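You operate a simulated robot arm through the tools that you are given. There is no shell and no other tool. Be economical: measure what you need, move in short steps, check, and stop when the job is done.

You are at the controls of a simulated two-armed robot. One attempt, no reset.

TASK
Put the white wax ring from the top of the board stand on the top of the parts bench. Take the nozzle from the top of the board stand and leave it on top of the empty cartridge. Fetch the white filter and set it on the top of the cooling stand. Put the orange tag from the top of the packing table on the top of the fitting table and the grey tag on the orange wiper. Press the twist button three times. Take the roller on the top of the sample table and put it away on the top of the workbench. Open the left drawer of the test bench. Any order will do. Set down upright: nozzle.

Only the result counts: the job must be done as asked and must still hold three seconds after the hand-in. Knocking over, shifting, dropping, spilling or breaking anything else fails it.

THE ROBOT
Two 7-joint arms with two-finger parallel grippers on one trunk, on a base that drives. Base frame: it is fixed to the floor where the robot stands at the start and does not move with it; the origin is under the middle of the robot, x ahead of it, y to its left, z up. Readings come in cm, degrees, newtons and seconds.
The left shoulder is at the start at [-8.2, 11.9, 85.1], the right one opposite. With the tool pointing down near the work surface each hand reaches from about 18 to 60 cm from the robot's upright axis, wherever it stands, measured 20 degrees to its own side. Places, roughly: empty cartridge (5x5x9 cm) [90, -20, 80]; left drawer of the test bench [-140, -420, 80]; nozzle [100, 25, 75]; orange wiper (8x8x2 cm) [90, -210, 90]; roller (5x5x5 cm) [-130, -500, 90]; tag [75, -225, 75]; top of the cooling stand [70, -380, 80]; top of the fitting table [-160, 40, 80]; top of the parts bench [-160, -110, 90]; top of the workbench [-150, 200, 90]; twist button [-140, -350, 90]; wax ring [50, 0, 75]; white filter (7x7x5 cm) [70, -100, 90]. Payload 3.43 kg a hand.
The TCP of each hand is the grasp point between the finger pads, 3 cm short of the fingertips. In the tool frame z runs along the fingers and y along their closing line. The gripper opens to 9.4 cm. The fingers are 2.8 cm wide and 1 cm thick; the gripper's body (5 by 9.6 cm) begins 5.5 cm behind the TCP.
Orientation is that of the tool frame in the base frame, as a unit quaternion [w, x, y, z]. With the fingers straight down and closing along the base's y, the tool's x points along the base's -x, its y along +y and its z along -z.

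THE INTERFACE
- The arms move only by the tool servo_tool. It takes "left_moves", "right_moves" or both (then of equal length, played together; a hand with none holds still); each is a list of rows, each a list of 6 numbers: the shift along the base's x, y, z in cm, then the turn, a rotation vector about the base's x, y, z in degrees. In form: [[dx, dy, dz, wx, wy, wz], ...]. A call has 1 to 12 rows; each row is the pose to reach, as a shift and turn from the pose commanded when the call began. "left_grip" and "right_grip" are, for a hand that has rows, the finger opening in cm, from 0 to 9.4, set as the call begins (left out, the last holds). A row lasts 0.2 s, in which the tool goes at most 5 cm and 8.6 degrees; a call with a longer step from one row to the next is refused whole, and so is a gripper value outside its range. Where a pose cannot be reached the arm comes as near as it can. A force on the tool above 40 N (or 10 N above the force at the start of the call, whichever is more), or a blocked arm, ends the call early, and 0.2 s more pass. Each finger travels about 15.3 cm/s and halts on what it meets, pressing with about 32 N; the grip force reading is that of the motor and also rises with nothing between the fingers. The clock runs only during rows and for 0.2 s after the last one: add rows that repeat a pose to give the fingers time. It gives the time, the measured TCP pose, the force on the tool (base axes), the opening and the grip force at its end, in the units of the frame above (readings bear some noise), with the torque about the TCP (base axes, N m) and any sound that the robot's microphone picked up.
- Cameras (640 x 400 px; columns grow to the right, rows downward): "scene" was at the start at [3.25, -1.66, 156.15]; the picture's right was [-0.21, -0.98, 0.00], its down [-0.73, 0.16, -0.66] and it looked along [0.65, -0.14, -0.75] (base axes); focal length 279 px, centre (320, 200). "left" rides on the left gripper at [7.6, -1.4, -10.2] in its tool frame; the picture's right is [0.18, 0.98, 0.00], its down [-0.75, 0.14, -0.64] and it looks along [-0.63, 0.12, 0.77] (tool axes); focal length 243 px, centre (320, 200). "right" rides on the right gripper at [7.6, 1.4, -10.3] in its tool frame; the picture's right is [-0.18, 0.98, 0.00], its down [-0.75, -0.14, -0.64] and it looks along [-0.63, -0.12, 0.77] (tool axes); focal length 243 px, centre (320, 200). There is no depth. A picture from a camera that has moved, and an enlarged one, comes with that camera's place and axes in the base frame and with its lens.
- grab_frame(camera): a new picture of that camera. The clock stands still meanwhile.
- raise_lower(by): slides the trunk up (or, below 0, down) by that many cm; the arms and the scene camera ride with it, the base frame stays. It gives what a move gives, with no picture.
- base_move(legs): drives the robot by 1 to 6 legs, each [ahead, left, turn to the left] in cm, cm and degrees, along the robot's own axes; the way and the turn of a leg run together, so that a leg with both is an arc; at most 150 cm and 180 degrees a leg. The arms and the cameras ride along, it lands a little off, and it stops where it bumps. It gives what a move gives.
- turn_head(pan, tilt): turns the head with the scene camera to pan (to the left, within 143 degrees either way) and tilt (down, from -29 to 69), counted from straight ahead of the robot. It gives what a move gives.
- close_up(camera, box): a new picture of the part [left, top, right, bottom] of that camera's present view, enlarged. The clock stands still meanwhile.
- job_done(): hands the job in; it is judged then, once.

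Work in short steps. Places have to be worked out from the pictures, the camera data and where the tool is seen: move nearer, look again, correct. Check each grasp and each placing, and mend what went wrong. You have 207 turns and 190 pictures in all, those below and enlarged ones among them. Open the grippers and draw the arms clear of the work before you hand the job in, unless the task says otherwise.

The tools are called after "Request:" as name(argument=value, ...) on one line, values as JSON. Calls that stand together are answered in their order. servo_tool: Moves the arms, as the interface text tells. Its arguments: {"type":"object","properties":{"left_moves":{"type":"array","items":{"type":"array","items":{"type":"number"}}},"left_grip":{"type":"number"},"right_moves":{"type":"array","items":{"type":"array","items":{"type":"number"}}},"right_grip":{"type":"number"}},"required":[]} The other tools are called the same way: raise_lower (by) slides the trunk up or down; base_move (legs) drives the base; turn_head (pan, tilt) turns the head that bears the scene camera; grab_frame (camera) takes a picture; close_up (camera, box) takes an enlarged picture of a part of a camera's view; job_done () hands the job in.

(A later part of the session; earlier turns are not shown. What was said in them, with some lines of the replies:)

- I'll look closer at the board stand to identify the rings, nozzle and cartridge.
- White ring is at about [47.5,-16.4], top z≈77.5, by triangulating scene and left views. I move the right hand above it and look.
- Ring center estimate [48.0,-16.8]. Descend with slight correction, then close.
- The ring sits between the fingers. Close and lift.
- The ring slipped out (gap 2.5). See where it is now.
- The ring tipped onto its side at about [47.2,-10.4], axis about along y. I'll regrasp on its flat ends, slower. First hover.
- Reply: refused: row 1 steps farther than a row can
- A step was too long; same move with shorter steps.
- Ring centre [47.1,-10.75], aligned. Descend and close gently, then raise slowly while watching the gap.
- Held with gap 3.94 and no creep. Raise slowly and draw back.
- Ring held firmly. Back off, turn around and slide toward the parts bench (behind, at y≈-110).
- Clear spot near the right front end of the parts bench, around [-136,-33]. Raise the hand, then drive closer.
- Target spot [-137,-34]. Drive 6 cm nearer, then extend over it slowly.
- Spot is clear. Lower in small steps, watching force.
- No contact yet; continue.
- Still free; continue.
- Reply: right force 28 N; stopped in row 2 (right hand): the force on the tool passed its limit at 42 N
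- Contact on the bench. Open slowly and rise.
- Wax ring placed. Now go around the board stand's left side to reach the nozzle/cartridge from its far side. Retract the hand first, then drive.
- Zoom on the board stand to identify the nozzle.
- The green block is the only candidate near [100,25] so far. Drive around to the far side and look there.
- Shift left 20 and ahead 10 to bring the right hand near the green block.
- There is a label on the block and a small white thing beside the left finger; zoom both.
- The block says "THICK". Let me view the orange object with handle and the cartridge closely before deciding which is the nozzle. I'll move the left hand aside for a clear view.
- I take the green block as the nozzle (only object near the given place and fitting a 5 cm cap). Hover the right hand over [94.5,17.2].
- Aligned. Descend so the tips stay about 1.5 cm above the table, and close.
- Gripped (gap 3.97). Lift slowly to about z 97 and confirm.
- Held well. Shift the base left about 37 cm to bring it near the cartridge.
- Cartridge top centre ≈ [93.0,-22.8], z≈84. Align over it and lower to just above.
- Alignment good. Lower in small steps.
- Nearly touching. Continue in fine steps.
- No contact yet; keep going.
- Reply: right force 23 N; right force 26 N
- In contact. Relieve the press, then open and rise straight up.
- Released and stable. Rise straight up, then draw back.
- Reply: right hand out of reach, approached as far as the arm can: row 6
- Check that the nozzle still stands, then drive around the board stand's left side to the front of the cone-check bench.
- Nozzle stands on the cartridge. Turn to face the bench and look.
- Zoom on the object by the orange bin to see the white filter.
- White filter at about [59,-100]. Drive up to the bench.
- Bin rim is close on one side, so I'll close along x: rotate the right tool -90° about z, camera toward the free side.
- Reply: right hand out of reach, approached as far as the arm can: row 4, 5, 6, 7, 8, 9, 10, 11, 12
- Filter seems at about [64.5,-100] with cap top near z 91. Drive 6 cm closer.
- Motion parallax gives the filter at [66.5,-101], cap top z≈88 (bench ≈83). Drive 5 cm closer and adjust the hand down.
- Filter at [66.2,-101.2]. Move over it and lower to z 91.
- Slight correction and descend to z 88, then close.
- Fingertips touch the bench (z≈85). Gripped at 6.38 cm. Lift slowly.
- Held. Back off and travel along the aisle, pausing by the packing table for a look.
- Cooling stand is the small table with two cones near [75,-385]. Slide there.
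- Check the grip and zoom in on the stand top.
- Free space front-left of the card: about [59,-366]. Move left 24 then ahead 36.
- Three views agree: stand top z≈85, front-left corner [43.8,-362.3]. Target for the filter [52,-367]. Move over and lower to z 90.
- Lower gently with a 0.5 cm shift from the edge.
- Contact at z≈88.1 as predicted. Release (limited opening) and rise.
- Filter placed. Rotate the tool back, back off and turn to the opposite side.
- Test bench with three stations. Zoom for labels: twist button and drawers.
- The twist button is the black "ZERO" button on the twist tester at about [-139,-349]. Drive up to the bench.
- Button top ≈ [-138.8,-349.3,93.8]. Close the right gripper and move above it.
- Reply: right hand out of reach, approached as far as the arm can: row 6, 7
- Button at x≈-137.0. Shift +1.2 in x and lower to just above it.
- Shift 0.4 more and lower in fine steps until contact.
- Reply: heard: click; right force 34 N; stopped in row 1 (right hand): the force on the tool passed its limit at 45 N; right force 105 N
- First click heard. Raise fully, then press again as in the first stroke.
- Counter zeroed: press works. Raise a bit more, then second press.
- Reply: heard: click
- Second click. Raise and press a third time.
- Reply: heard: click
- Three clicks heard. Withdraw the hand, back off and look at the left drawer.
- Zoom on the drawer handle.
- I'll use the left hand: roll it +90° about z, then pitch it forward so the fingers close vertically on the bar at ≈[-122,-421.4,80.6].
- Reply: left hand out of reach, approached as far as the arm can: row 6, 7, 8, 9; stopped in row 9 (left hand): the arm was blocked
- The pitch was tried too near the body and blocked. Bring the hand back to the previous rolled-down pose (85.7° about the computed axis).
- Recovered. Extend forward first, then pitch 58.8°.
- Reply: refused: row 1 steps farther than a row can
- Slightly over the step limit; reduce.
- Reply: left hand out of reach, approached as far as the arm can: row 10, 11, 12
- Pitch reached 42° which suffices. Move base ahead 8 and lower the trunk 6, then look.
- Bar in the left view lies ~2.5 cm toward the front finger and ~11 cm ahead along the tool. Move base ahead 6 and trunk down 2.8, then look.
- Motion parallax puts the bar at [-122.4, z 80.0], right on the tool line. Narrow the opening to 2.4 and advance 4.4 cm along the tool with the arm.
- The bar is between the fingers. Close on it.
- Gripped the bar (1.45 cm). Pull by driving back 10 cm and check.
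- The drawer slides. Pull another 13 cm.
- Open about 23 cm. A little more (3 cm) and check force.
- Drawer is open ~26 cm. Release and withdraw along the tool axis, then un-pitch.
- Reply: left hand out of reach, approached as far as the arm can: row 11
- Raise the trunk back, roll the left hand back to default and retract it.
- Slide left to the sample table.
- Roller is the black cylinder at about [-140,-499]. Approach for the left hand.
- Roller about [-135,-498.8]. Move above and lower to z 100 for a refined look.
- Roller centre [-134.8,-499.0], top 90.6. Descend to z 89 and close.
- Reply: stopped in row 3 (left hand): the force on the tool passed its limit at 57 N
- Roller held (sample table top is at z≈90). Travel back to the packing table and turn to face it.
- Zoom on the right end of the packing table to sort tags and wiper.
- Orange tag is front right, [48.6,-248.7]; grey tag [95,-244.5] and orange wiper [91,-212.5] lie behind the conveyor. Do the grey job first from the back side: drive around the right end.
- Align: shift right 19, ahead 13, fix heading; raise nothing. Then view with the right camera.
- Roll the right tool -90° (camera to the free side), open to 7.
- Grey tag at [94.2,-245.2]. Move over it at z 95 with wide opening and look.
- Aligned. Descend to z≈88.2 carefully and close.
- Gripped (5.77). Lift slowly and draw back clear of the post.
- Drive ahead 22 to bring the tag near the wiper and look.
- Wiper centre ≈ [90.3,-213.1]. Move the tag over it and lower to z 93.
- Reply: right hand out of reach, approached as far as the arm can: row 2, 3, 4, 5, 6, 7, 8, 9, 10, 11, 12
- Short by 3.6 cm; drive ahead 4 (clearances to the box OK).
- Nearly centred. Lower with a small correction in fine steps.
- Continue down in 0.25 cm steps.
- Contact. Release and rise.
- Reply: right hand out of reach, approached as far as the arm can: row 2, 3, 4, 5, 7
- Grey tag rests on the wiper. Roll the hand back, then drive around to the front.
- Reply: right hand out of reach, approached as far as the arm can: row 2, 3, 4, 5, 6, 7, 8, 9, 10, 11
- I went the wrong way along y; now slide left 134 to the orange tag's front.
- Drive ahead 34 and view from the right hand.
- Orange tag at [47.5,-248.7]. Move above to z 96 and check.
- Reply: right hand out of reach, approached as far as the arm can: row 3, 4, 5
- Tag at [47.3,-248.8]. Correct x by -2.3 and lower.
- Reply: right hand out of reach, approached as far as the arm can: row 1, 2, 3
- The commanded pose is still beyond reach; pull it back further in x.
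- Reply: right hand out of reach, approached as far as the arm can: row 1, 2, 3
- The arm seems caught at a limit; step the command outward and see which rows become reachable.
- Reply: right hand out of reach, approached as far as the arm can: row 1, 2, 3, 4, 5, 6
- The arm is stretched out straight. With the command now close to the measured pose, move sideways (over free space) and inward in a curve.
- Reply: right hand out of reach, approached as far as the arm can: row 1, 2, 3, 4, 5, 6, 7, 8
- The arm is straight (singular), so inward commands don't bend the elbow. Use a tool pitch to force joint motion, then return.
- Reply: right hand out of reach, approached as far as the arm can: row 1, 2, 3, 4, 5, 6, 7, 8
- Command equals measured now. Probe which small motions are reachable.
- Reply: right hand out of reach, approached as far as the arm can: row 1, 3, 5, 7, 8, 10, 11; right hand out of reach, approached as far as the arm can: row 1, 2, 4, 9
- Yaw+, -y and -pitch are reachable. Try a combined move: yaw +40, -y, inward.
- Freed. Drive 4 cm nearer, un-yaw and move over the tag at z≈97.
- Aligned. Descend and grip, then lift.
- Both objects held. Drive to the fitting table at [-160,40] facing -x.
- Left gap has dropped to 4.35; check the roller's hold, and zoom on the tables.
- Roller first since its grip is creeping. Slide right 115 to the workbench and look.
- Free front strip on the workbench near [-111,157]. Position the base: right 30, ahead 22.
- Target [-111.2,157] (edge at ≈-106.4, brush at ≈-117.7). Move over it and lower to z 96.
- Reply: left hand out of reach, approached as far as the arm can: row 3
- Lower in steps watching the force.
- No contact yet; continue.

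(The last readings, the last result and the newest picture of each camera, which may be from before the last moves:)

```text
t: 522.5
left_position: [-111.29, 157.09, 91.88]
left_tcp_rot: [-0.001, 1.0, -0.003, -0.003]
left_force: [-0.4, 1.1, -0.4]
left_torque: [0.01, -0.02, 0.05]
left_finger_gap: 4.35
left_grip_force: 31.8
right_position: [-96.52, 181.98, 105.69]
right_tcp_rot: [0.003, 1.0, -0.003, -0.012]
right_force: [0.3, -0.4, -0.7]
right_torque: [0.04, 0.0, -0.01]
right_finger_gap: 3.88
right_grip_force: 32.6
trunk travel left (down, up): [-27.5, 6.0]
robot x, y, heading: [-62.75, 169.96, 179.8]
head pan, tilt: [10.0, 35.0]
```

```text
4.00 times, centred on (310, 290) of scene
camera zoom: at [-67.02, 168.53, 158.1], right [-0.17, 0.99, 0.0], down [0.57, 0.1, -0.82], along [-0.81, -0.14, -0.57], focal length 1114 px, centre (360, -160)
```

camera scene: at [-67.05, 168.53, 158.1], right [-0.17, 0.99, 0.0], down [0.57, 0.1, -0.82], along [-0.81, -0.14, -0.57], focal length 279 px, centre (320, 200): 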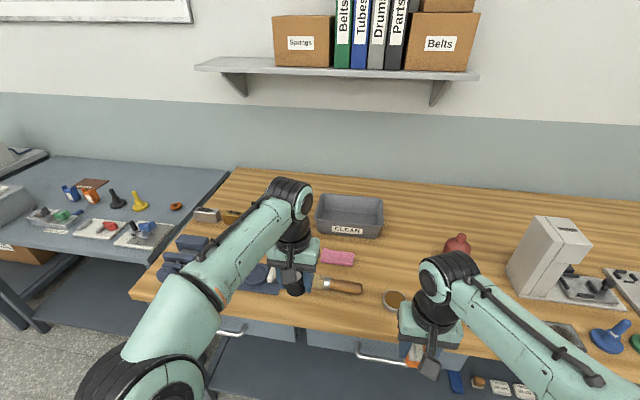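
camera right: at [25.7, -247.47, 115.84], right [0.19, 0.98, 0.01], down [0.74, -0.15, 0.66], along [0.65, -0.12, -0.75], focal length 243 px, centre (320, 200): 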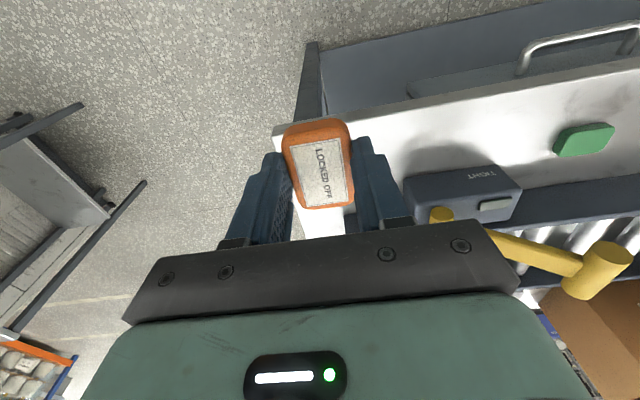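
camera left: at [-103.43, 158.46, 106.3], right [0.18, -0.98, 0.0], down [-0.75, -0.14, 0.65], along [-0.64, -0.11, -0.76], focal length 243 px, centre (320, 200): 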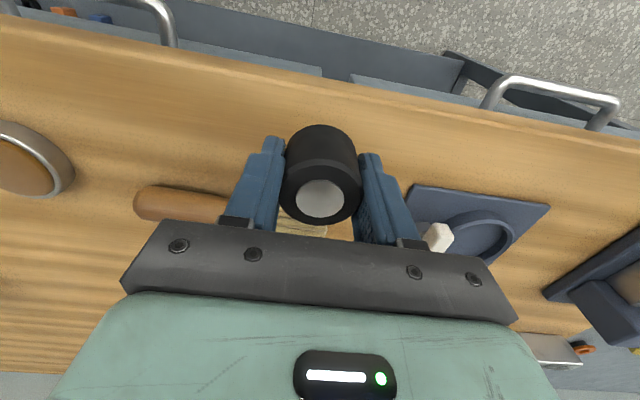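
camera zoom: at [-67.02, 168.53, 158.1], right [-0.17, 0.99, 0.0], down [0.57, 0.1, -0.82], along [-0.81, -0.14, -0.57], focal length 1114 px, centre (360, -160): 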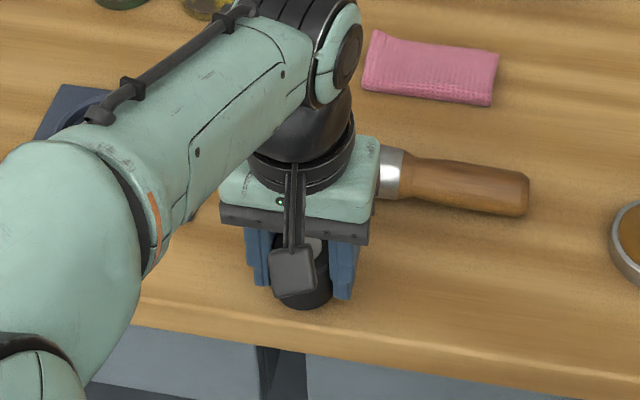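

Bench surface is lower than assumed so the edge is nearer (x≈-108.5). Raise 1, move 3.3 cm inward, then continue lowering.

Request:
servo_tool(left_moves=[[-0.5, 0, 0.7, 0, 0, 0], [-2, 0, 0.7, 0, 0, 0], [-3.3, 0, 0.7, 0, 0, 0], [-3.3, 0, 0, 0, 0, 0], [-3.3, 0, -0.5, 0, 0, 0]])

Request:
servo_tool(left_moves=[[0, 0, -0.4, 0, 0, 0]])

Request:
servo_tool(left_moves=[[0, 0, -0.4, 0, 0, 0]])

Request:
servo_tool(left_moves=[[0, 0, -0.4, 0, 0, 0]])

Request:
close_up(camera="scene", box=[240, 240, 380, 340])

```text
t: 523.8
left_position: [-114.45, 156.92, 91.41]
left_tcp_rot: [-0.002, 1.0, -0.003, -0.004]
left_force: [0.2, -0.1, -0.5]
left_torque: [0.01, 0.02, 0.01]
left_finger_gap: 4.3
left_grip_force: 32.4
right_position: [-96.56, 181.87, 105.72]
right_tcp_rot: [0.003, 1.0, -0.003, -0.011]
right_force: [-0.3, -0.4, 0.0]
right_torque: [-0.01, 0.0, 0.01]
right_finger_gap: 3.86
right_grip_force: 31.7
trunk travel left (down, up): [-27.5, 6.0]
robot x, y, heading: [-62.4, 170.07, 180.0]
head pan, tilt: [10.0, 35.0]
```

```text
t: 524.1
left_position: [-114.52, 157.0, 91.11]
left_tcp_rot: [0.0, 1.0, -0.002, -0.004]
left_force: [0.8, -0.4, 3.9]
left_torque: [-0.03, 0.09, 0.03]
left_finger_gap: 4.32
left_grip_force: 31.4
right_position: [-96.41, 182.04, 105.81]
right_tcp_rot: [0.004, 1.0, -0.002, -0.012]
right_force: [0.4, 0.2, -0.6]
right_torque: [0.03, 0.0, 0.03]
right_finger_gap: 3.87
right_grip_force: 31.9
trunk travel left (down, up): [-27.5, 6.0]
robot x, y, heading: [-62.94, 169.92, 180.0]
head pan, tilt: [10.0, 35.0]
```

```text
t: 524.5
left_position: [-114.49, 157.06, 91.13]
left_tcp_rot: [-0.002, 1.0, -0.003, -0.008]
left_force: [1.7, -1.4, 24.9]
left_torque: [-0.14, 0.36, -0.01]
left_finger_gap: 4.36
left_grip_force: 32.5
right_position: [-96.32, 181.99, 105.81]
right_tcp_rot: [0.004, 1.0, -0.002, -0.013]
right_force: [0.7, -0.3, -0.5]
right_torque: [-0.01, -0.03, -0.01]
right_finger_gap: 3.9
right_grip_force: 31.4
trunk travel left (down, up): [-27.5, 6.0]
robot x, y, heading: [-62.91, 169.51, 180.3]
head pan, tilt: [10.0, 35.0]
```

```text
t: 525.0
left_position: [-114.39, 157.17, 91.03]
left_tcp_rot: [-0.003, 1.0, -0.003, -0.009]
left_force: [10.2, -0.7, 13.0]
left_torque: [-0.13, -0.15, 0.13]
left_finger_gap: 4.33
left_grip_force: 32.0
right_position: [-96.39, 181.95, 105.79]
right_tcp_rot: [0.003, 1.0, -0.004, -0.012]
right_force: [0.0, -0.1, -0.6]
right_torque: [-0.02, 0.0, -0.01]
right_finger_gap: 3.88
right_grip_force: 32.4
trunk travel left (down, up): [-27.5, 6.0]
robot x, y, heading: [-62.62, 169.92, 179.8]
head pan, tilt: [10.0, 35.0]
stopped in row 1 (left hand): the force on the tool passed its limit at 42 N (the readings are from after the stop); the commanded pose is now the measured one
```

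```text
4.00 times, centred on (310, 290) of scene
camera zoom: at [-66.78, 168.53, 158.09], right [-0.17, 0.99, 0.0], down [0.56, 0.1, -0.82], along [-0.81, -0.14, -0.57], focal length 1114 px, centre (360, -160)
```

zoom: 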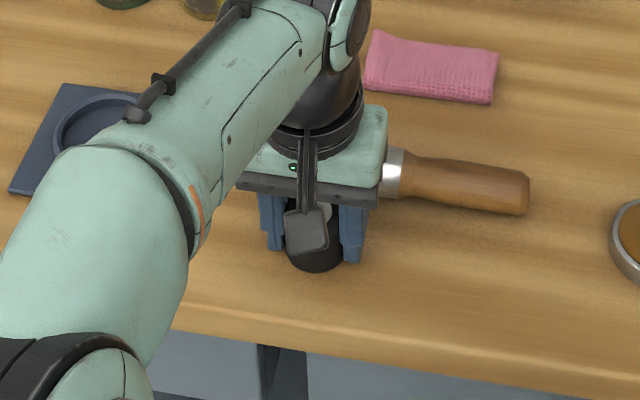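

Contact (bench ≈ z 88). Release slowly and rise.

Request:
servo_tool(left_moves=[[0, 0, 0.1, 0, 0, 0], [0, 0, 0.1, 0, 0, 0], [0, 0, 0.1, 0, 0, 0]], left_grip=6.6)

Request:
servo_tool(left_moves=[[0, 0, 1, 0, 0, 0], [0, 0, 3, 0, 0, 0], [0, 0, 6, 0, 0, 0], [0, 0, 10, 0, 0, 0], [2, 0, 14, 0, 0, 0], [6, 0, 17, 0, 0, 0], [10, 0, 19, 0, 0, 0], [14, 0, 19, 0, 0, 0]])

Request:
grab_frame(camera="left")

```text
t: 525.8
left_position: [-114.71, 157.0, 91.1]
left_tcp_rot: [-0.001, 1.0, -0.001, -0.009]
left_force: [-1.4, 0.7, 8.8]
left_torque: [-0.27, -0.11, 0.08]
left_finger_gap: 6.52
left_grip_force: 0.1
right_position: [-96.49, 181.95, 105.63]
right_tcp_rot: [0.004, 1.0, -0.002, -0.012]
right_force: [0.6, -0.5, -0.4]
right_torque: [0.0, 0.01, 0.01]
right_finger_gap: 3.88
right_grip_force: 32.2
trunk travel left (down, up): [-27.5, 6.0]
robot x, y, heading: [-62.61, 169.47, 179.8]
head pan, tilt: [10.0, 35.0]
```

```text
t: 527.6
left_position: [-100.43, 156.85, 110.1]
left_tcp_rot: [-0.002, 1.0, -0.003, -0.01]
left_force: [0.4, -0.3, 0.5]
left_torque: [-0.02, 0.0, -0.03]
left_finger_gap: 6.6
left_grip_force: 0.1
right_position: [-96.31, 181.96, 105.79]
right_tcp_rot: [0.003, 1.0, -0.002, -0.012]
right_force: [-0.3, -1.0, -0.5]
right_torque: [-0.02, 0.01, -0.01]
right_finger_gap: 3.86
right_grip_force: 32.1
trunk travel left (down, up): [-27.5, 6.0]
robot x, y, heading: [-62.67, 170.15, 180.1]
head pan, tilt: [10.0, 35.0]
```

```text
34 pictures are left
camera left: at [-92.64, 158.31, 120.37], right [0.18, -0.98, -0.01], down [-0.74, -0.14, 0.66], along [-0.65, -0.11, -0.76], focal length 243 px, centre (320, 200)
```

left: 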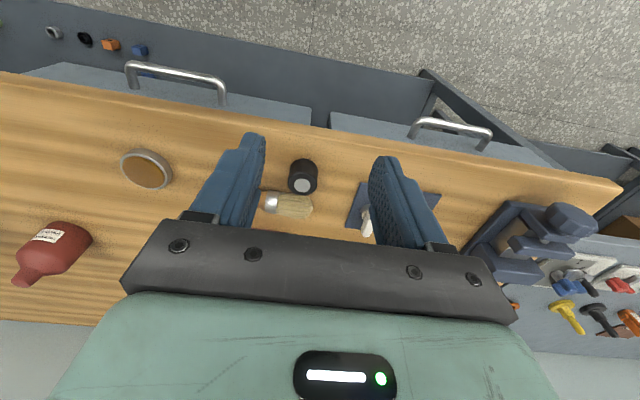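

Roller placed. Now go to the fitting table: back 15, left 102, look.

Request:
base_move(legs=[[-15, 0, 0], [0, 102, 0]])

Request:
turn_head(pan=-5, tilt=38)

Request:
grab_frame(camera="scene")

```text
t: 537.6
left_position: [-87.3, 57.26, 109.97]
left_tcp_rot: [-0.001, 1.0, -0.01, -0.009]
left_force: [0.6, -0.1, 0.1]
left_torque: [0.02, 0.03, 0.01]
left_finger_gap: 6.63
left_grip_force: 0.2
right_position: [-82.72, 82.25, 105.71]
right_tcp_rot: [0.003, 1.0, -0.01, -0.011]
right_force: [0.3, -0.3, -0.5]
right_torque: [0.0, 0.0, 0.0]
right_finger_gap: 3.86
right_grip_force: 31.6
trunk travel left (down, up): [-27.5, 6.0]
robot x, y, heading: [-48.95, 69.8, 179.0]
head pan, tilt: [10.0, 35.0]
```

```text
t: 538.4
left_position: [-87.31, 57.23, 110.1]
left_tcp_rot: [-0.002, 1.0, -0.011, -0.008]
left_force: [0.1, 0.3, 0.4]
left_torque: [-0.02, -0.01, 0.01]
left_finger_gap: 6.59
left_grip_force: 0.0
right_position: [-82.73, 82.1, 105.76]
right_tcp_rot: [0.003, 1.0, -0.009, -0.012]
right_force: [0.5, 0.1, 0.3]
right_torque: [-0.02, -0.01, 0.01]
right_finger_gap: 3.86
right_grip_force: 31.8
trunk travel left (down, up): [-27.5, 6.0]
robot x, y, heading: [-49.11, 69.97, 179.2]
head pan, tilt: [-5.0, 38.0]
```

```text
33 pictures are left
camera scene: at [-53.33, 70.58, 157.65], right [0.1, 0.99, 0.0], down [0.61, -0.06, -0.79], along [-0.78, 0.08, -0.62], focal length 279 px, centre (320, 200)
```

scene: 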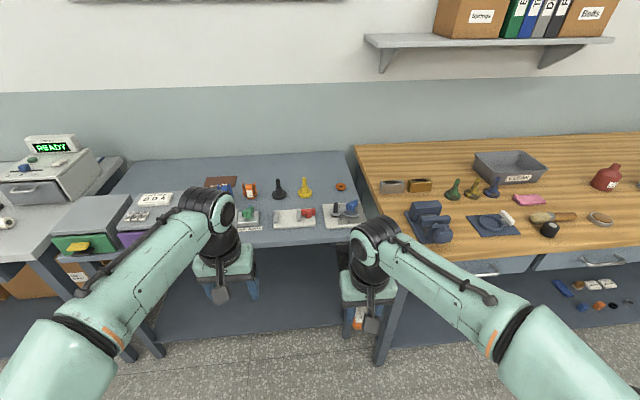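

Best gap: between yellow knob (y 74) and rubber ring (y 90), target [-146,82.4] on the fitting table (z≈85). Raise trunk 6 for more reach and approach at y≈65 to stay clear of the workbench corner.

Request:
raise_lower(by=6)

Request:
base_move(legs=[[0, 4.5, 0.9], [39, 0, 0]])

Request:
turn_head(pan=-10, tilt=48)

Request:
grab_frame(camera="scene")

Request:
grab_frame(camera="right")

```text
t: 539.4
left_position: [-87.27, 57.17, 116.08]
left_tcp_rot: [-0.002, 1.0, -0.011, -0.009]
left_force: [0.0, -0.3, 0.7]
left_torque: [0.02, -0.03, 0.02]
left_finger_gap: 6.59
left_grip_force: 0.0
right_position: [-82.67, 82.19, 111.6]
right_tcp_rot: [0.004, 1.0, -0.011, -0.011]
right_force: [-0.4, 0.9, -1.0]
right_torque: [0.0, 0.02, -0.02]
right_finger_gap: 3.88
right_grip_force: 31.6
trunk travel left (down, up): [-33.5, 0.0]
robot x, y, heading: [-49.31, 70.02, 178.9]
head pan, tilt: [-5.0, 38.0]
```

```text
t: 542.5
left_position: [-125.23, 52.63, 116.12]
left_tcp_rot: [-0.002, 1.0, -0.006, -0.009]
left_force: [-1.1, -0.4, -0.2]
left_torque: [-0.01, -0.03, -0.02]
left_finger_gap: 6.6
left_grip_force: 0.1
right_position: [-121.0, 77.57, 111.7]
right_tcp_rot: [0.004, 1.0, -0.004, -0.012]
right_force: [-0.1, 0.0, 0.2]
right_torque: [-0.02, 0.01, -0.02]
right_finger_gap: 3.89
right_grip_force: 31.8
trunk travel left (down, up): [-33.5, 0.0]
robot x, y, heading: [-87.5, 65.62, 179.6]
head pan, tilt: [-5.0, 38.0]
```

```text
t: 543.2
left_position: [-125.29, 52.69, 116.11]
left_tcp_rot: [-0.001, 1.0, -0.006, -0.01]
left_force: [-0.1, -0.1, -0.6]
left_torque: [-0.01, -0.01, -0.02]
left_finger_gap: 6.58
left_grip_force: 0.0
right_position: [-121.04, 77.6, 111.67]
right_tcp_rot: [0.004, 1.0, -0.006, -0.012]
right_force: [-0.6, -0.1, -0.7]
right_torque: [-0.02, -0.01, -0.02]
right_finger_gap: 3.86
right_grip_force: 31.8
trunk travel left (down, up): [-33.5, 0.0]
robot x, y, heading: [-87.37, 65.01, 179.4]
head pan, tilt: [-10.0, 48.0]
```

```text
32 pictures are left
camera scene: at [-90.59, 66.94, 162.53], right [0.18, 0.98, 0.0], down [0.73, -0.14, -0.67], along [-0.66, 0.12, -0.74], focal length 279 px, centre (320, 200)
```

scene: 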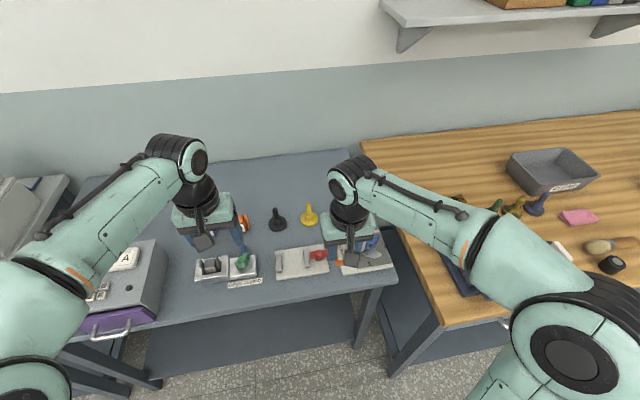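

```text
31 pictures are left
camera right: at [-113.14, 76.3, 121.85], right [-0.19, -0.98, 0.01], down [-0.74, 0.15, 0.66], along [-0.65, 0.12, -0.75], focal length 243 px, centre (320, 200)
```

right: 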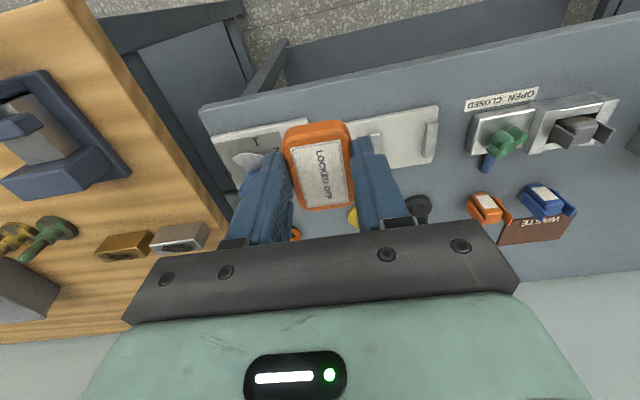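

Drive 5 cm closer, then extend to [-145,82.2] while descending to z≈97.

Request:
base_move(legs=[[5, 0, 0.4]])

Request:
servo_tool(right_moves=[[-2, 1, -2, 0, 0, 0], [-4, 2, -4, 0, 0, 0], [-6, 3, -6, 0, 0, 0], [-8, 4, -8, 0, 0, 0], [-10, 4.6, -9.5, 0, 0, 0], [-12, 4.6, -11, 0, 0, 0], [-14, 4.6, -12.5, 0, 0, 0], [-16, 4.6, -13.5, 0, 0, 0], [-18, 4.6, -14.2, 0, 0, 0], [-19, 4.6, -14.7, 0, 0, 0], [-19, 4.6, -14.7, 0, 0, 0]])

Request:
grab_frame(camera="right")

Request:
close_up(camera="scene", box=[250, 160, 410, 280])

```text
t: 544.1
left_position: [-129.86, 52.3, 116.07]
left_tcp_rot: [-0.002, 1.0, -0.002, -0.008]
left_force: [-0.2, -0.1, 0.6]
left_torque: [0.01, 0.05, 0.01]
left_finger_gap: 6.6
left_grip_force: 0.1
right_position: [-125.83, 77.42, 111.56]
right_tcp_rot: [0.004, 1.0, -0.002, -0.012]
right_force: [-0.8, 0.3, -0.4]
right_torque: [0.0, 0.01, -0.02]
right_finger_gap: 3.87
right_grip_force: 31.9
trunk travel left (down, up): [-33.5, 0.0]
robot x, y, heading: [-92.38, 65.44, 179.7]
head pan, tilt: [-10.0, 48.0]
```

```text
t: 546.5
left_position: [-130.1, 52.47, 116.23]
left_tcp_rot: [-0.002, 1.0, -0.003, -0.009]
left_force: [-0.8, -0.3, 0.1]
left_torque: [-0.02, -0.02, 0.0]
left_finger_gap: 6.6
left_grip_force: 0.0
right_position: [-145.02, 82.09, 97.04]
right_tcp_rot: [0.003, 1.0, -0.002, -0.012]
right_force: [-0.2, 0.1, -1.1]
right_torque: [0.03, -0.01, 0.01]
right_finger_gap: 3.85
right_grip_force: 32.1
trunk travel left (down, up): [-33.5, 0.0]
robot x, y, heading: [-91.98, 65.65, 179.8]
head pan, tilt: [-10.0, 48.0]
```

```text
30 pictures are left
camera right: at [-137.14, 80.79, 107.23], right [-0.19, -0.98, 0.01], down [-0.74, 0.15, 0.66], along [-0.65, 0.12, -0.75], focal length 243 px, centre (320, 200)
```

right: 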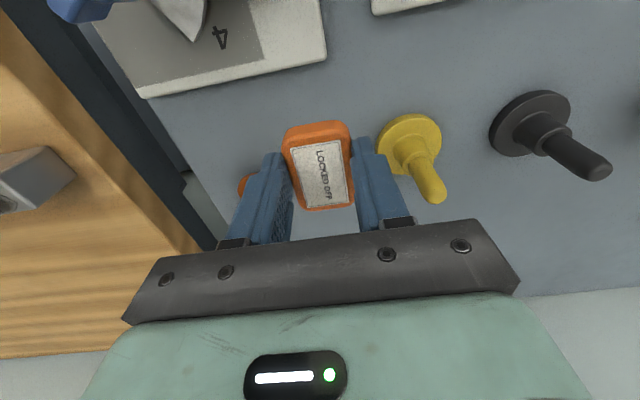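

```text
3.33 times, centred on (330, 220) of scene
camera zoom: at [-95.45, 66.95, 162.52], right [0.18, 0.98, 0.0], down [0.73, -0.13, -0.67], along [-0.66, 0.12, -0.74], focal length 929 px, centre (287, 133)
```

zoom: 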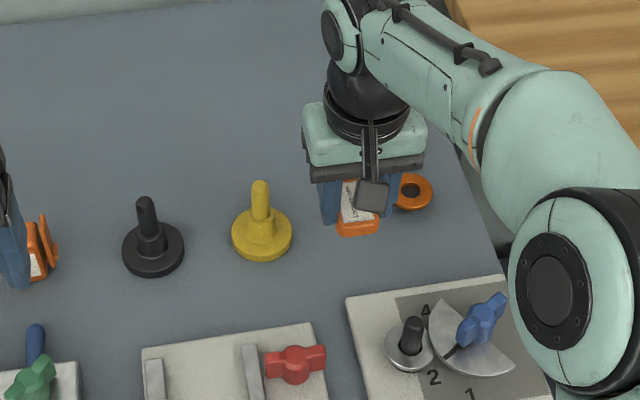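

Shift to [-146.5,83] for margins and lower to z 89.6.

Request:
servo_tool(right_moves=[[-0.7, 0.5, -1.5, 0, 0, 0], [-1.5, 0.9, -3, 0, 0, 0], [-1.5, 0.9, -4.5, 0, 0, 0], [-1.5, 0.9, -6, 0, 0, 0], [-1.5, 0.9, -7.2, 0, 0, 0], [-1.5, 0.9, -7.2, 0, 0, 0]])

Request:
grab_frame(camera="right")

```text
t: 547.9
left_position: [-130.13, 52.36, 116.16]
left_tcp_rot: [-0.001, 1.0, -0.003, -0.009]
left_force: [-0.1, 0.1, 0.2]
left_torque: [0.02, 0.0, -0.03]
left_finger_gap: 6.63
left_grip_force: 0.0
right_position: [-146.51, 82.98, 89.91]
right_tcp_rot: [0.003, 1.0, -0.001, -0.011]
right_force: [0.3, -0.2, 0.3]
right_torque: [-0.03, 0.0, 0.0]
right_finger_gap: 3.87
right_grip_force: 31.7
trunk travel left (down, up): [-33.5, 0.0]
robot x, y, heading: [-92.09, 65.41, 180.0]
head pan, tilt: [-10.0, 48.0]
```

```text
28 pictures are left
camera right: at [-138.63, 81.65, 99.99], right [-0.19, -0.98, 0.01], down [-0.74, 0.15, 0.66], along [-0.65, 0.12, -0.75], focal length 243 px, centre (320, 200)
```

right: 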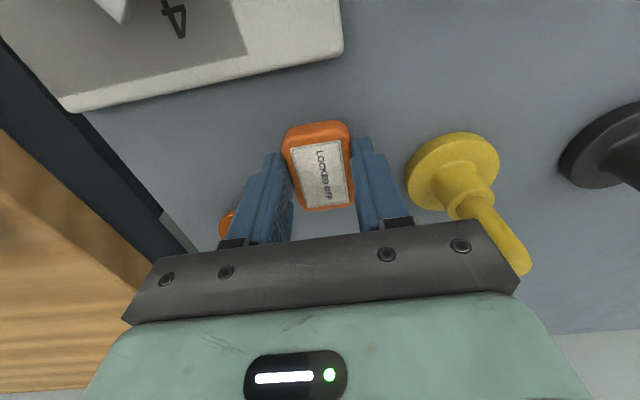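

Clear. Lower in fine steps to contact.

Request:
servo_tool(right_moves=[[0, 0, -0.4, 0, 0, 0], [0, 0, -0.8, 0, 0, 0]])

Request:
servo_tool(right_moves=[[0, 0, -0.3, 0, 0, 0]])

Request:
servo_tool(right_moves=[[0, 0, -0.3, 0, 0, 0]])

Request:
servo_tool(right_moves=[[0, 0, -0.3, 0, 0, 0]])

```text
t: 548.5
left_position: [-130.12, 52.39, 116.11]
left_tcp_rot: [-0.002, 1.0, -0.003, -0.009]
left_force: [0.1, 0.5, 0.9]
left_torque: [0.01, -0.01, -0.01]
left_finger_gap: 6.59
left_grip_force: 0.1
right_position: [-146.38, 82.91, 89.04]
right_tcp_rot: [0.003, 1.0, -0.002, -0.011]
right_force: [0.6, -0.4, -0.7]
right_torque: [0.05, -0.01, -0.02]
right_finger_gap: 3.84
right_grip_force: 31.7
trunk travel left (down, up): [-33.5, 0.0]
robot x, y, heading: [-92.06, 65.77, 179.7]
head pan, tilt: [-10.0, 48.0]
```

```text
t: 548.9
left_position: [-129.98, 52.36, 116.12]
left_tcp_rot: [-0.001, 1.0, -0.003, -0.009]
left_force: [1.0, -0.1, -0.1]
left_torque: [-0.02, 0.03, 0.03]
left_finger_gap: 6.6
left_grip_force: 0.1
right_position: [-146.51, 82.92, 88.75]
right_tcp_rot: [0.003, 1.0, -0.002, -0.012]
right_force: [0.6, 0.0, -0.1]
right_torque: [0.01, 0.04, 0.0]
right_finger_gap: 3.89
right_grip_force: 31.7
trunk travel left (down, up): [-33.5, 0.0]
robot x, y, heading: [-92.17, 65.94, 179.8]
head pan, tilt: [-10.0, 48.0]
```

```text
t: 549.3
left_position: [-129.92, 52.43, 116.21]
left_tcp_rot: [-0.002, 1.0, -0.002, -0.009]
left_force: [-0.7, 1.1, -0.5]
left_torque: [0.02, 0.0, 0.01]
left_finger_gap: 6.6
left_grip_force: 0.1
right_position: [-146.34, 82.97, 88.52]
right_tcp_rot: [0.004, 1.0, -0.002, -0.013]
right_force: [1.1, -0.8, 6.5]
right_torque: [0.1, -0.13, -0.06]
right_finger_gap: 3.85
right_grip_force: 31.7
trunk travel left (down, up): [-33.5, 0.0]
robot x, y, heading: [-92.23, 65.88, 180.0]
head pan, tilt: [-10.0, 48.0]
```

```text
t: 549.7
left_position: [-129.76, 52.37, 116.31]
left_tcp_rot: [-0.001, 1.0, -0.003, -0.011]
left_force: [0.0, 0.5, 0.0]
left_torque: [0.0, 0.0, 0.02]
left_finger_gap: 6.59
left_grip_force: 0.1
right_position: [-146.36, 82.95, 88.57]
right_tcp_rot: [0.003, 1.0, -0.002, -0.015]
right_force: [4.5, 1.3, 22.5]
right_torque: [0.09, -0.51, 0.04]
right_finger_gap: 3.85
right_grip_force: 32.1
trunk travel left (down, up): [-33.5, 0.0]
robot x, y, heading: [-92.19, 65.45, 180.3]
head pan, tilt: [-10.0, 48.0]
```

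Contact. Ease off, open modestly (5.6) and rise straight, then retract.

Request:
servo_tool(right_moves=[[0, 0, 0.3, 0, 0, 0], [0, 0, 0.3, 0, 0, 0], [0, 0, 0.3, 0, 0, 0]], right_grip=5.6)

Request:
servo_tool(right_moves=[[0, 0, 1.5, 0, 0, 0], [0, 0, 4, 0, 0, 0], [0, 0, 7, 0, 0, 0], [2, 0, 10, 0, 0, 0], [5, 0, 13, 0, 0, 0], [9, 0, 15, 0, 0, 0], [13, 0, 17, 0, 0, 0], [17, 0, 18, 0, 0, 0], [21, 0, 18, 0, 0, 0]])

Request:
grab_frame(camera="right")

Request:
close_up(camera="scene", box=[250, 160, 410, 280])

```text
t: 550.5
left_position: [-130.07, 52.39, 116.16]
left_tcp_rot: [-0.002, 1.0, -0.003, -0.009]
left_force: [0.0, -0.9, -0.4]
left_torque: [-0.02, -0.03, -0.03]
left_finger_gap: 6.63
left_grip_force: 0.1
right_position: [-146.45, 82.97, 88.45]
right_tcp_rot: [0.004, 1.0, -0.001, -0.011]
right_force: [-0.2, 0.6, -0.6]
right_torque: [-0.01, -0.01, -0.01]
right_finger_gap: 5.58
right_grip_force: 0.2
trunk travel left (down, up): [-33.5, 0.0]
robot x, y, heading: [-91.96, 65.48, 179.7]
head pan, tilt: [-10.0, 48.0]
```

```text
t: 552.5
left_position: [-129.99, 52.35, 116.2]
left_tcp_rot: [-0.002, 1.0, -0.002, -0.01]
left_force: [0.0, -1.1, -0.7]
left_torque: [0.01, 0.0, -0.02]
left_finger_gap: 6.6
left_grip_force: 0.0
right_position: [-125.54, 82.92, 106.43]
right_tcp_rot: [0.004, 1.0, -0.002, -0.012]
right_force: [0.1, -0.1, -0.1]
right_torque: [0.0, 0.02, 0.01]
right_finger_gap: 5.59
right_grip_force: 0.1
trunk travel left (down, up): [-33.5, 0.0]
robot x, y, heading: [-92.28, 65.78, 180.1]
head pan, tilt: [-10.0, 48.0]
```

```text
27 pictures are left
camera right: at [-117.66, 81.69, 116.69], right [-0.19, -0.98, 0.01], down [-0.74, 0.15, 0.66], along [-0.65, 0.12, -0.75], focal length 243 px, centre (320, 200)
```

right: 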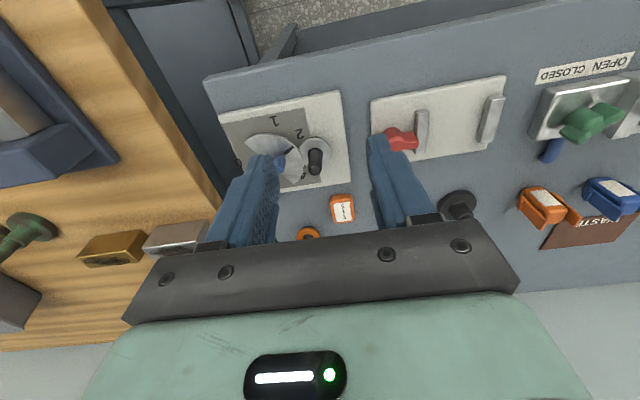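

```text
3.33 times, centred on (330, 220) of scene
camera zoom: at [-95.33, 66.98, 162.52], right [0.18, 0.98, 0.0], down [0.73, -0.13, -0.67], along [-0.66, 0.12, -0.74], focal length 929 px, centre (287, 133)
```

zoom: 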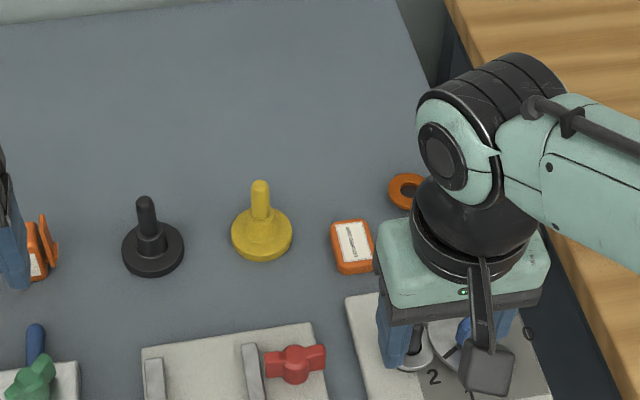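

Orange tag placed. Back away so both arms are clear of the work, grippers open.

Request:
base_move(legs=[[-45, 0, 0]])

Request:
servo_tool(left_moves=[[0, 0, 0, 0, 0, 0], [0, 0, 0, 0, 0, 0]], right_moves=[[0, 0, 0, 0, 0, 0], [0, 0, 0, 0, 0, 0]], left_grip=9.4, right_grip=9.4)

Request:
turn_head(pan=0, tilt=25)

Request:
grab_frame(camera="scene")

```text
t: 555.3
left_position: [-85.18, 52.57, 116.04]
left_tcp_rot: [-0.002, 1.0, -0.007, -0.009]
left_force: [0.6, 0.2, 0.2]
left_torque: [0.02, 0.02, -0.01]
left_finger_gap: 6.6
left_grip_force: 0.1
right_position: [-80.54, 83.04, 106.6]
right_tcp_rot: [0.004, 1.0, -0.006, -0.012]
right_force: [0.0, 0.2, 0.3]
right_torque: [0.0, -0.01, 0.01]
right_finger_gap: 5.59
right_grip_force: 0.0
trunk travel left (down, up): [-33.5, 0.0]
robot x, y, heading: [-46.96, 65.2, 179.4]
head pan, tilt: [-10.0, 48.0]
```

```text
t: 555.9
left_position: [-85.17, 52.48, 116.18]
left_tcp_rot: [-0.002, 1.0, -0.007, -0.008]
left_force: [-0.1, 0.6, -0.5]
left_torque: [-0.01, 0.03, -0.01]
left_finger_gap: 9.38
left_grip_force: 0.0
right_position: [-80.51, 82.99, 106.5]
right_tcp_rot: [0.004, 1.0, -0.006, -0.012]
right_force: [-0.3, -0.1, 0.3]
right_torque: [0.04, 0.01, 0.0]
right_finger_gap: 9.38
right_grip_force: 0.0
trunk travel left (down, up): [-33.5, 0.0]
robot x, y, heading: [-47.15, 65.03, 179.2]
head pan, tilt: [-10.0, 48.0]
```

```text
t: 556.7
left_position: [-85.21, 52.48, 116.12]
left_tcp_rot: [-0.002, 1.0, -0.007, -0.009]
left_force: [0.2, 0.1, 0.5]
left_torque: [0.02, 0.02, -0.01]
left_finger_gap: 9.39
left_grip_force: 0.1
right_position: [-80.59, 83.01, 106.58]
right_tcp_rot: [0.004, 1.0, -0.007, -0.011]
right_force: [-0.7, 0.2, -0.5]
right_torque: [-0.05, -0.07, 0.01]
right_finger_gap: 9.4
right_grip_force: 0.1
trunk travel left (down, up): [-33.5, 0.0]
robot x, y, heading: [-47.28, 65.09, 179.5]
head pan, tilt: [0.0, 25.0]
```

```text
25 pictures are left
camera scene: at [-51.91, 65.35, 165.99], right [0.01, 1.0, 0.0], down [0.42, 0.0, -0.91], along [-0.91, 0.01, -0.42], focal length 279 px, centre (320, 200)
```

scene: 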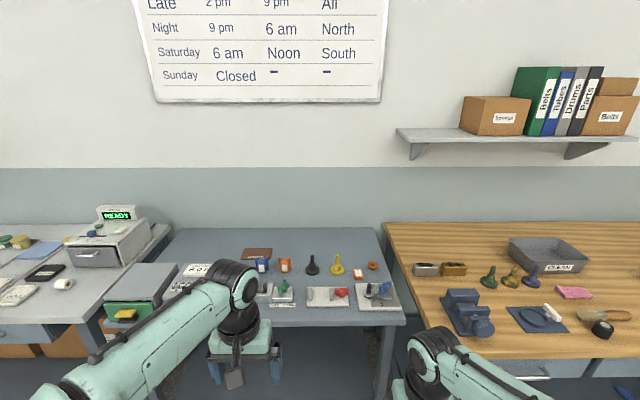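

Quick zoom on the roller to confirm it is stable and not on the brush.

Request:
close_up(camera="scene", box=[530, 280, 640, 350])

Request:
turn_head(pan=143, tilt=25)

Request:
grab_frame(camera="scene")

```text
5.71 times, centred on (585, 315) of scene
camera zoom: at [-51.91, 65.35, 165.99], right [0.01, 1.0, 0.0], down [0.42, 0.0, -0.91], along [-0.91, 0.01, -0.42], focal length 1592 px, centre (-1194, -457)
```

zoom: 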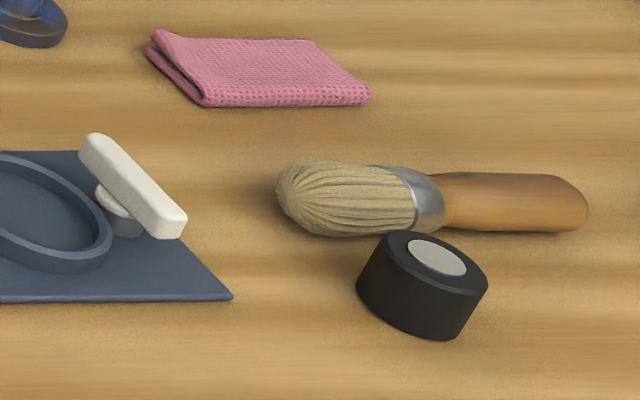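

```text
t: 559.0
left_position: [-85.23, 52.49, 116.22]
left_tcp_rot: [-0.001, 1.0, -0.007, -0.01]
left_force: [0.3, -0.7, 0.1]
left_torque: [0.0, 0.02, 0.01]
left_finger_gap: 9.42
left_grip_force: 0.1
right_position: [-80.59, 83.12, 106.54]
right_tcp_rot: [0.004, 1.0, -0.006, -0.012]
right_force: [0.2, -0.2, 0.1]
right_torque: [0.01, -0.04, -0.02]
right_finger_gap: 9.4
right_grip_force: 0.0
trunk travel left (down, up): [-33.5, 0.0]
robot x, y, heading: [-47.41, 65.46, 179.4]
head pan, tilt: [143.0, 25.0]
```

```text
23 pictures are left
camera scene: at [-35.4, 59.61, 166.0], right [-0.61, -0.79, 0.0], down [-0.33, 0.26, -0.91], along [0.72, -0.55, -0.42], focal length 279 px, centre (320, 200)
```

scene: 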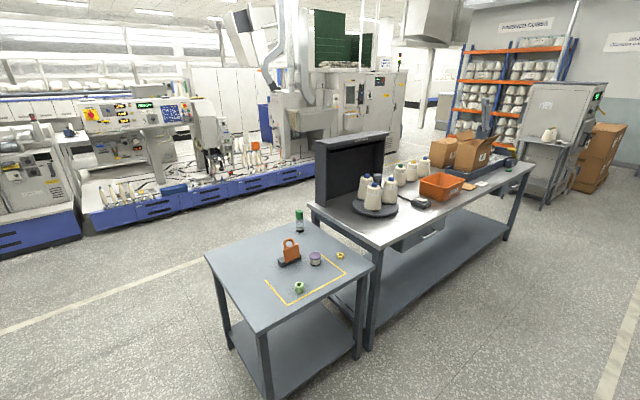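

The roller may lean toward the brush; go look from the front before handing in.

Request:
base_move(legs=[[0, -95, 0.5]])

Request:
turn_head(pan=0, tilt=40)

Request:
grab_frame(camera="scene")

```text
t: 567.8
left_position: [-84.25, 149.21, 116.06]
left_tcp_rot: [-0.003, 1.0, -0.006, -0.008]
left_force: [0.0, -0.6, -0.2]
left_torque: [0.0, -0.02, -0.05]
left_finger_gap: 9.4
left_grip_force: 0.2
right_position: [-79.51, 179.68, 106.6]
right_tcp_rot: [0.004, 1.0, -0.006, -0.01]
right_force: [-0.4, -0.1, 0.3]
right_torque: [-0.03, 0.01, 0.0]
right_finger_gap: 9.4
right_grip_force: 0.1
trunk travel left (down, up): [-33.5, 0.0]
robot x, y, heading: [-46.42, 161.91, 179.5]
head pan, tilt: [143.0, 25.0]
```

```text
t: 570.1
left_position: [-84.09, 149.07, 116.19]
left_tcp_rot: [-0.002, 1.0, -0.007, -0.009]
left_force: [0.5, -0.1, -0.6]
left_torque: [-0.01, 0.02, 0.0]
left_finger_gap: 9.37
left_grip_force: 0.0
right_position: [-79.49, 179.52, 106.51]
right_tcp_rot: [0.003, 1.0, -0.006, -0.011]
right_force: [-0.7, 0.3, -0.2]
right_torque: [0.0, 0.02, 0.0]
right_finger_gap: 9.39
right_grip_force: 0.0
trunk travel left (down, up): [-33.5, 0.0]
robot x, y, heading: [-46.18, 162.0, 179.3]
head pan, tilt: [0.0, 40.0]
```

```text
22 pictures are left
camera scene: at [-50.17, 162.01, 163.67], right [0.01, 1.0, 0.0], down [0.64, -0.01, -0.77], along [-0.77, 0.01, -0.64], focal length 279 px, centre (320, 200)
```

scene: 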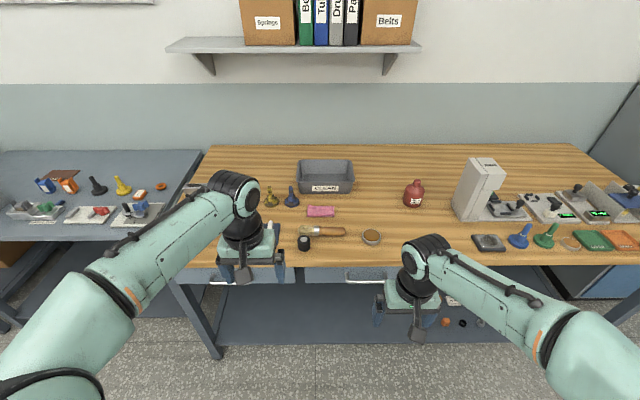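

Request:
close_up(camera="scene", box=[285, 215, 365, 265])

```text
8.00 times, centred on (325, 240) of scene
camera zoom: at [-50.17, 162.01, 163.67], right [0.01, 1.0, 0.0], down [0.64, -0.01, -0.77], along [-0.77, 0.01, -0.64], focal length 2229 px, centre (280, -120)
```

zoom: 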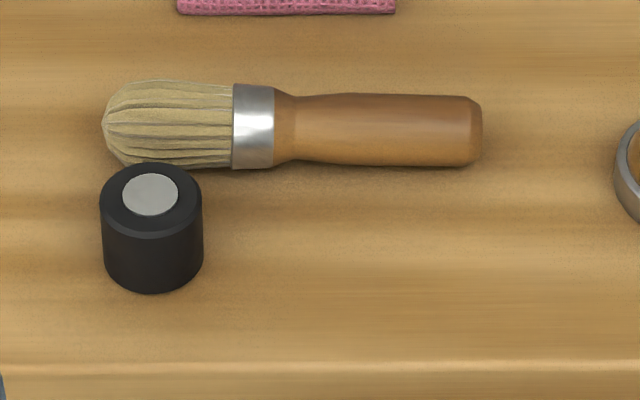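

The roller stands upright and clear of both the brush and the edge, so everything is in place and I hand the job in.

Request:
job_done()

```text
The job is handed in.
```

I completed and handed in every item, though the judge's result wasn't shown. One identification was a judgement call: I took the green block labelled "THICK" as the nozzle, because it was the only fitting object near the stated place.

- **Wax ring:** it slipped from my first grip and tipped onto its side on the board stand. I regrasped it and set it on the parts bench, lying on its side.
- **Nozzle:** it stands upright on the empty cartridge.
- **White filter:** it is on the cooling stand.
- **Tags:** the grey tag is on the orange wiper, slightly off centre. The orange tag is on the fitting table, between the yellow knob and the rubber ring.
- **Twist button:** I pressed it three times. I heard three clicks, and the counter went to zero after the first.
- **Roller:** it stands upright on the workbench, clear of the brush and the edge.
- **Left drawer of the test bench:** it is open about 26 cm.

Both grippers are open, and the arms are drawn clear of the work.
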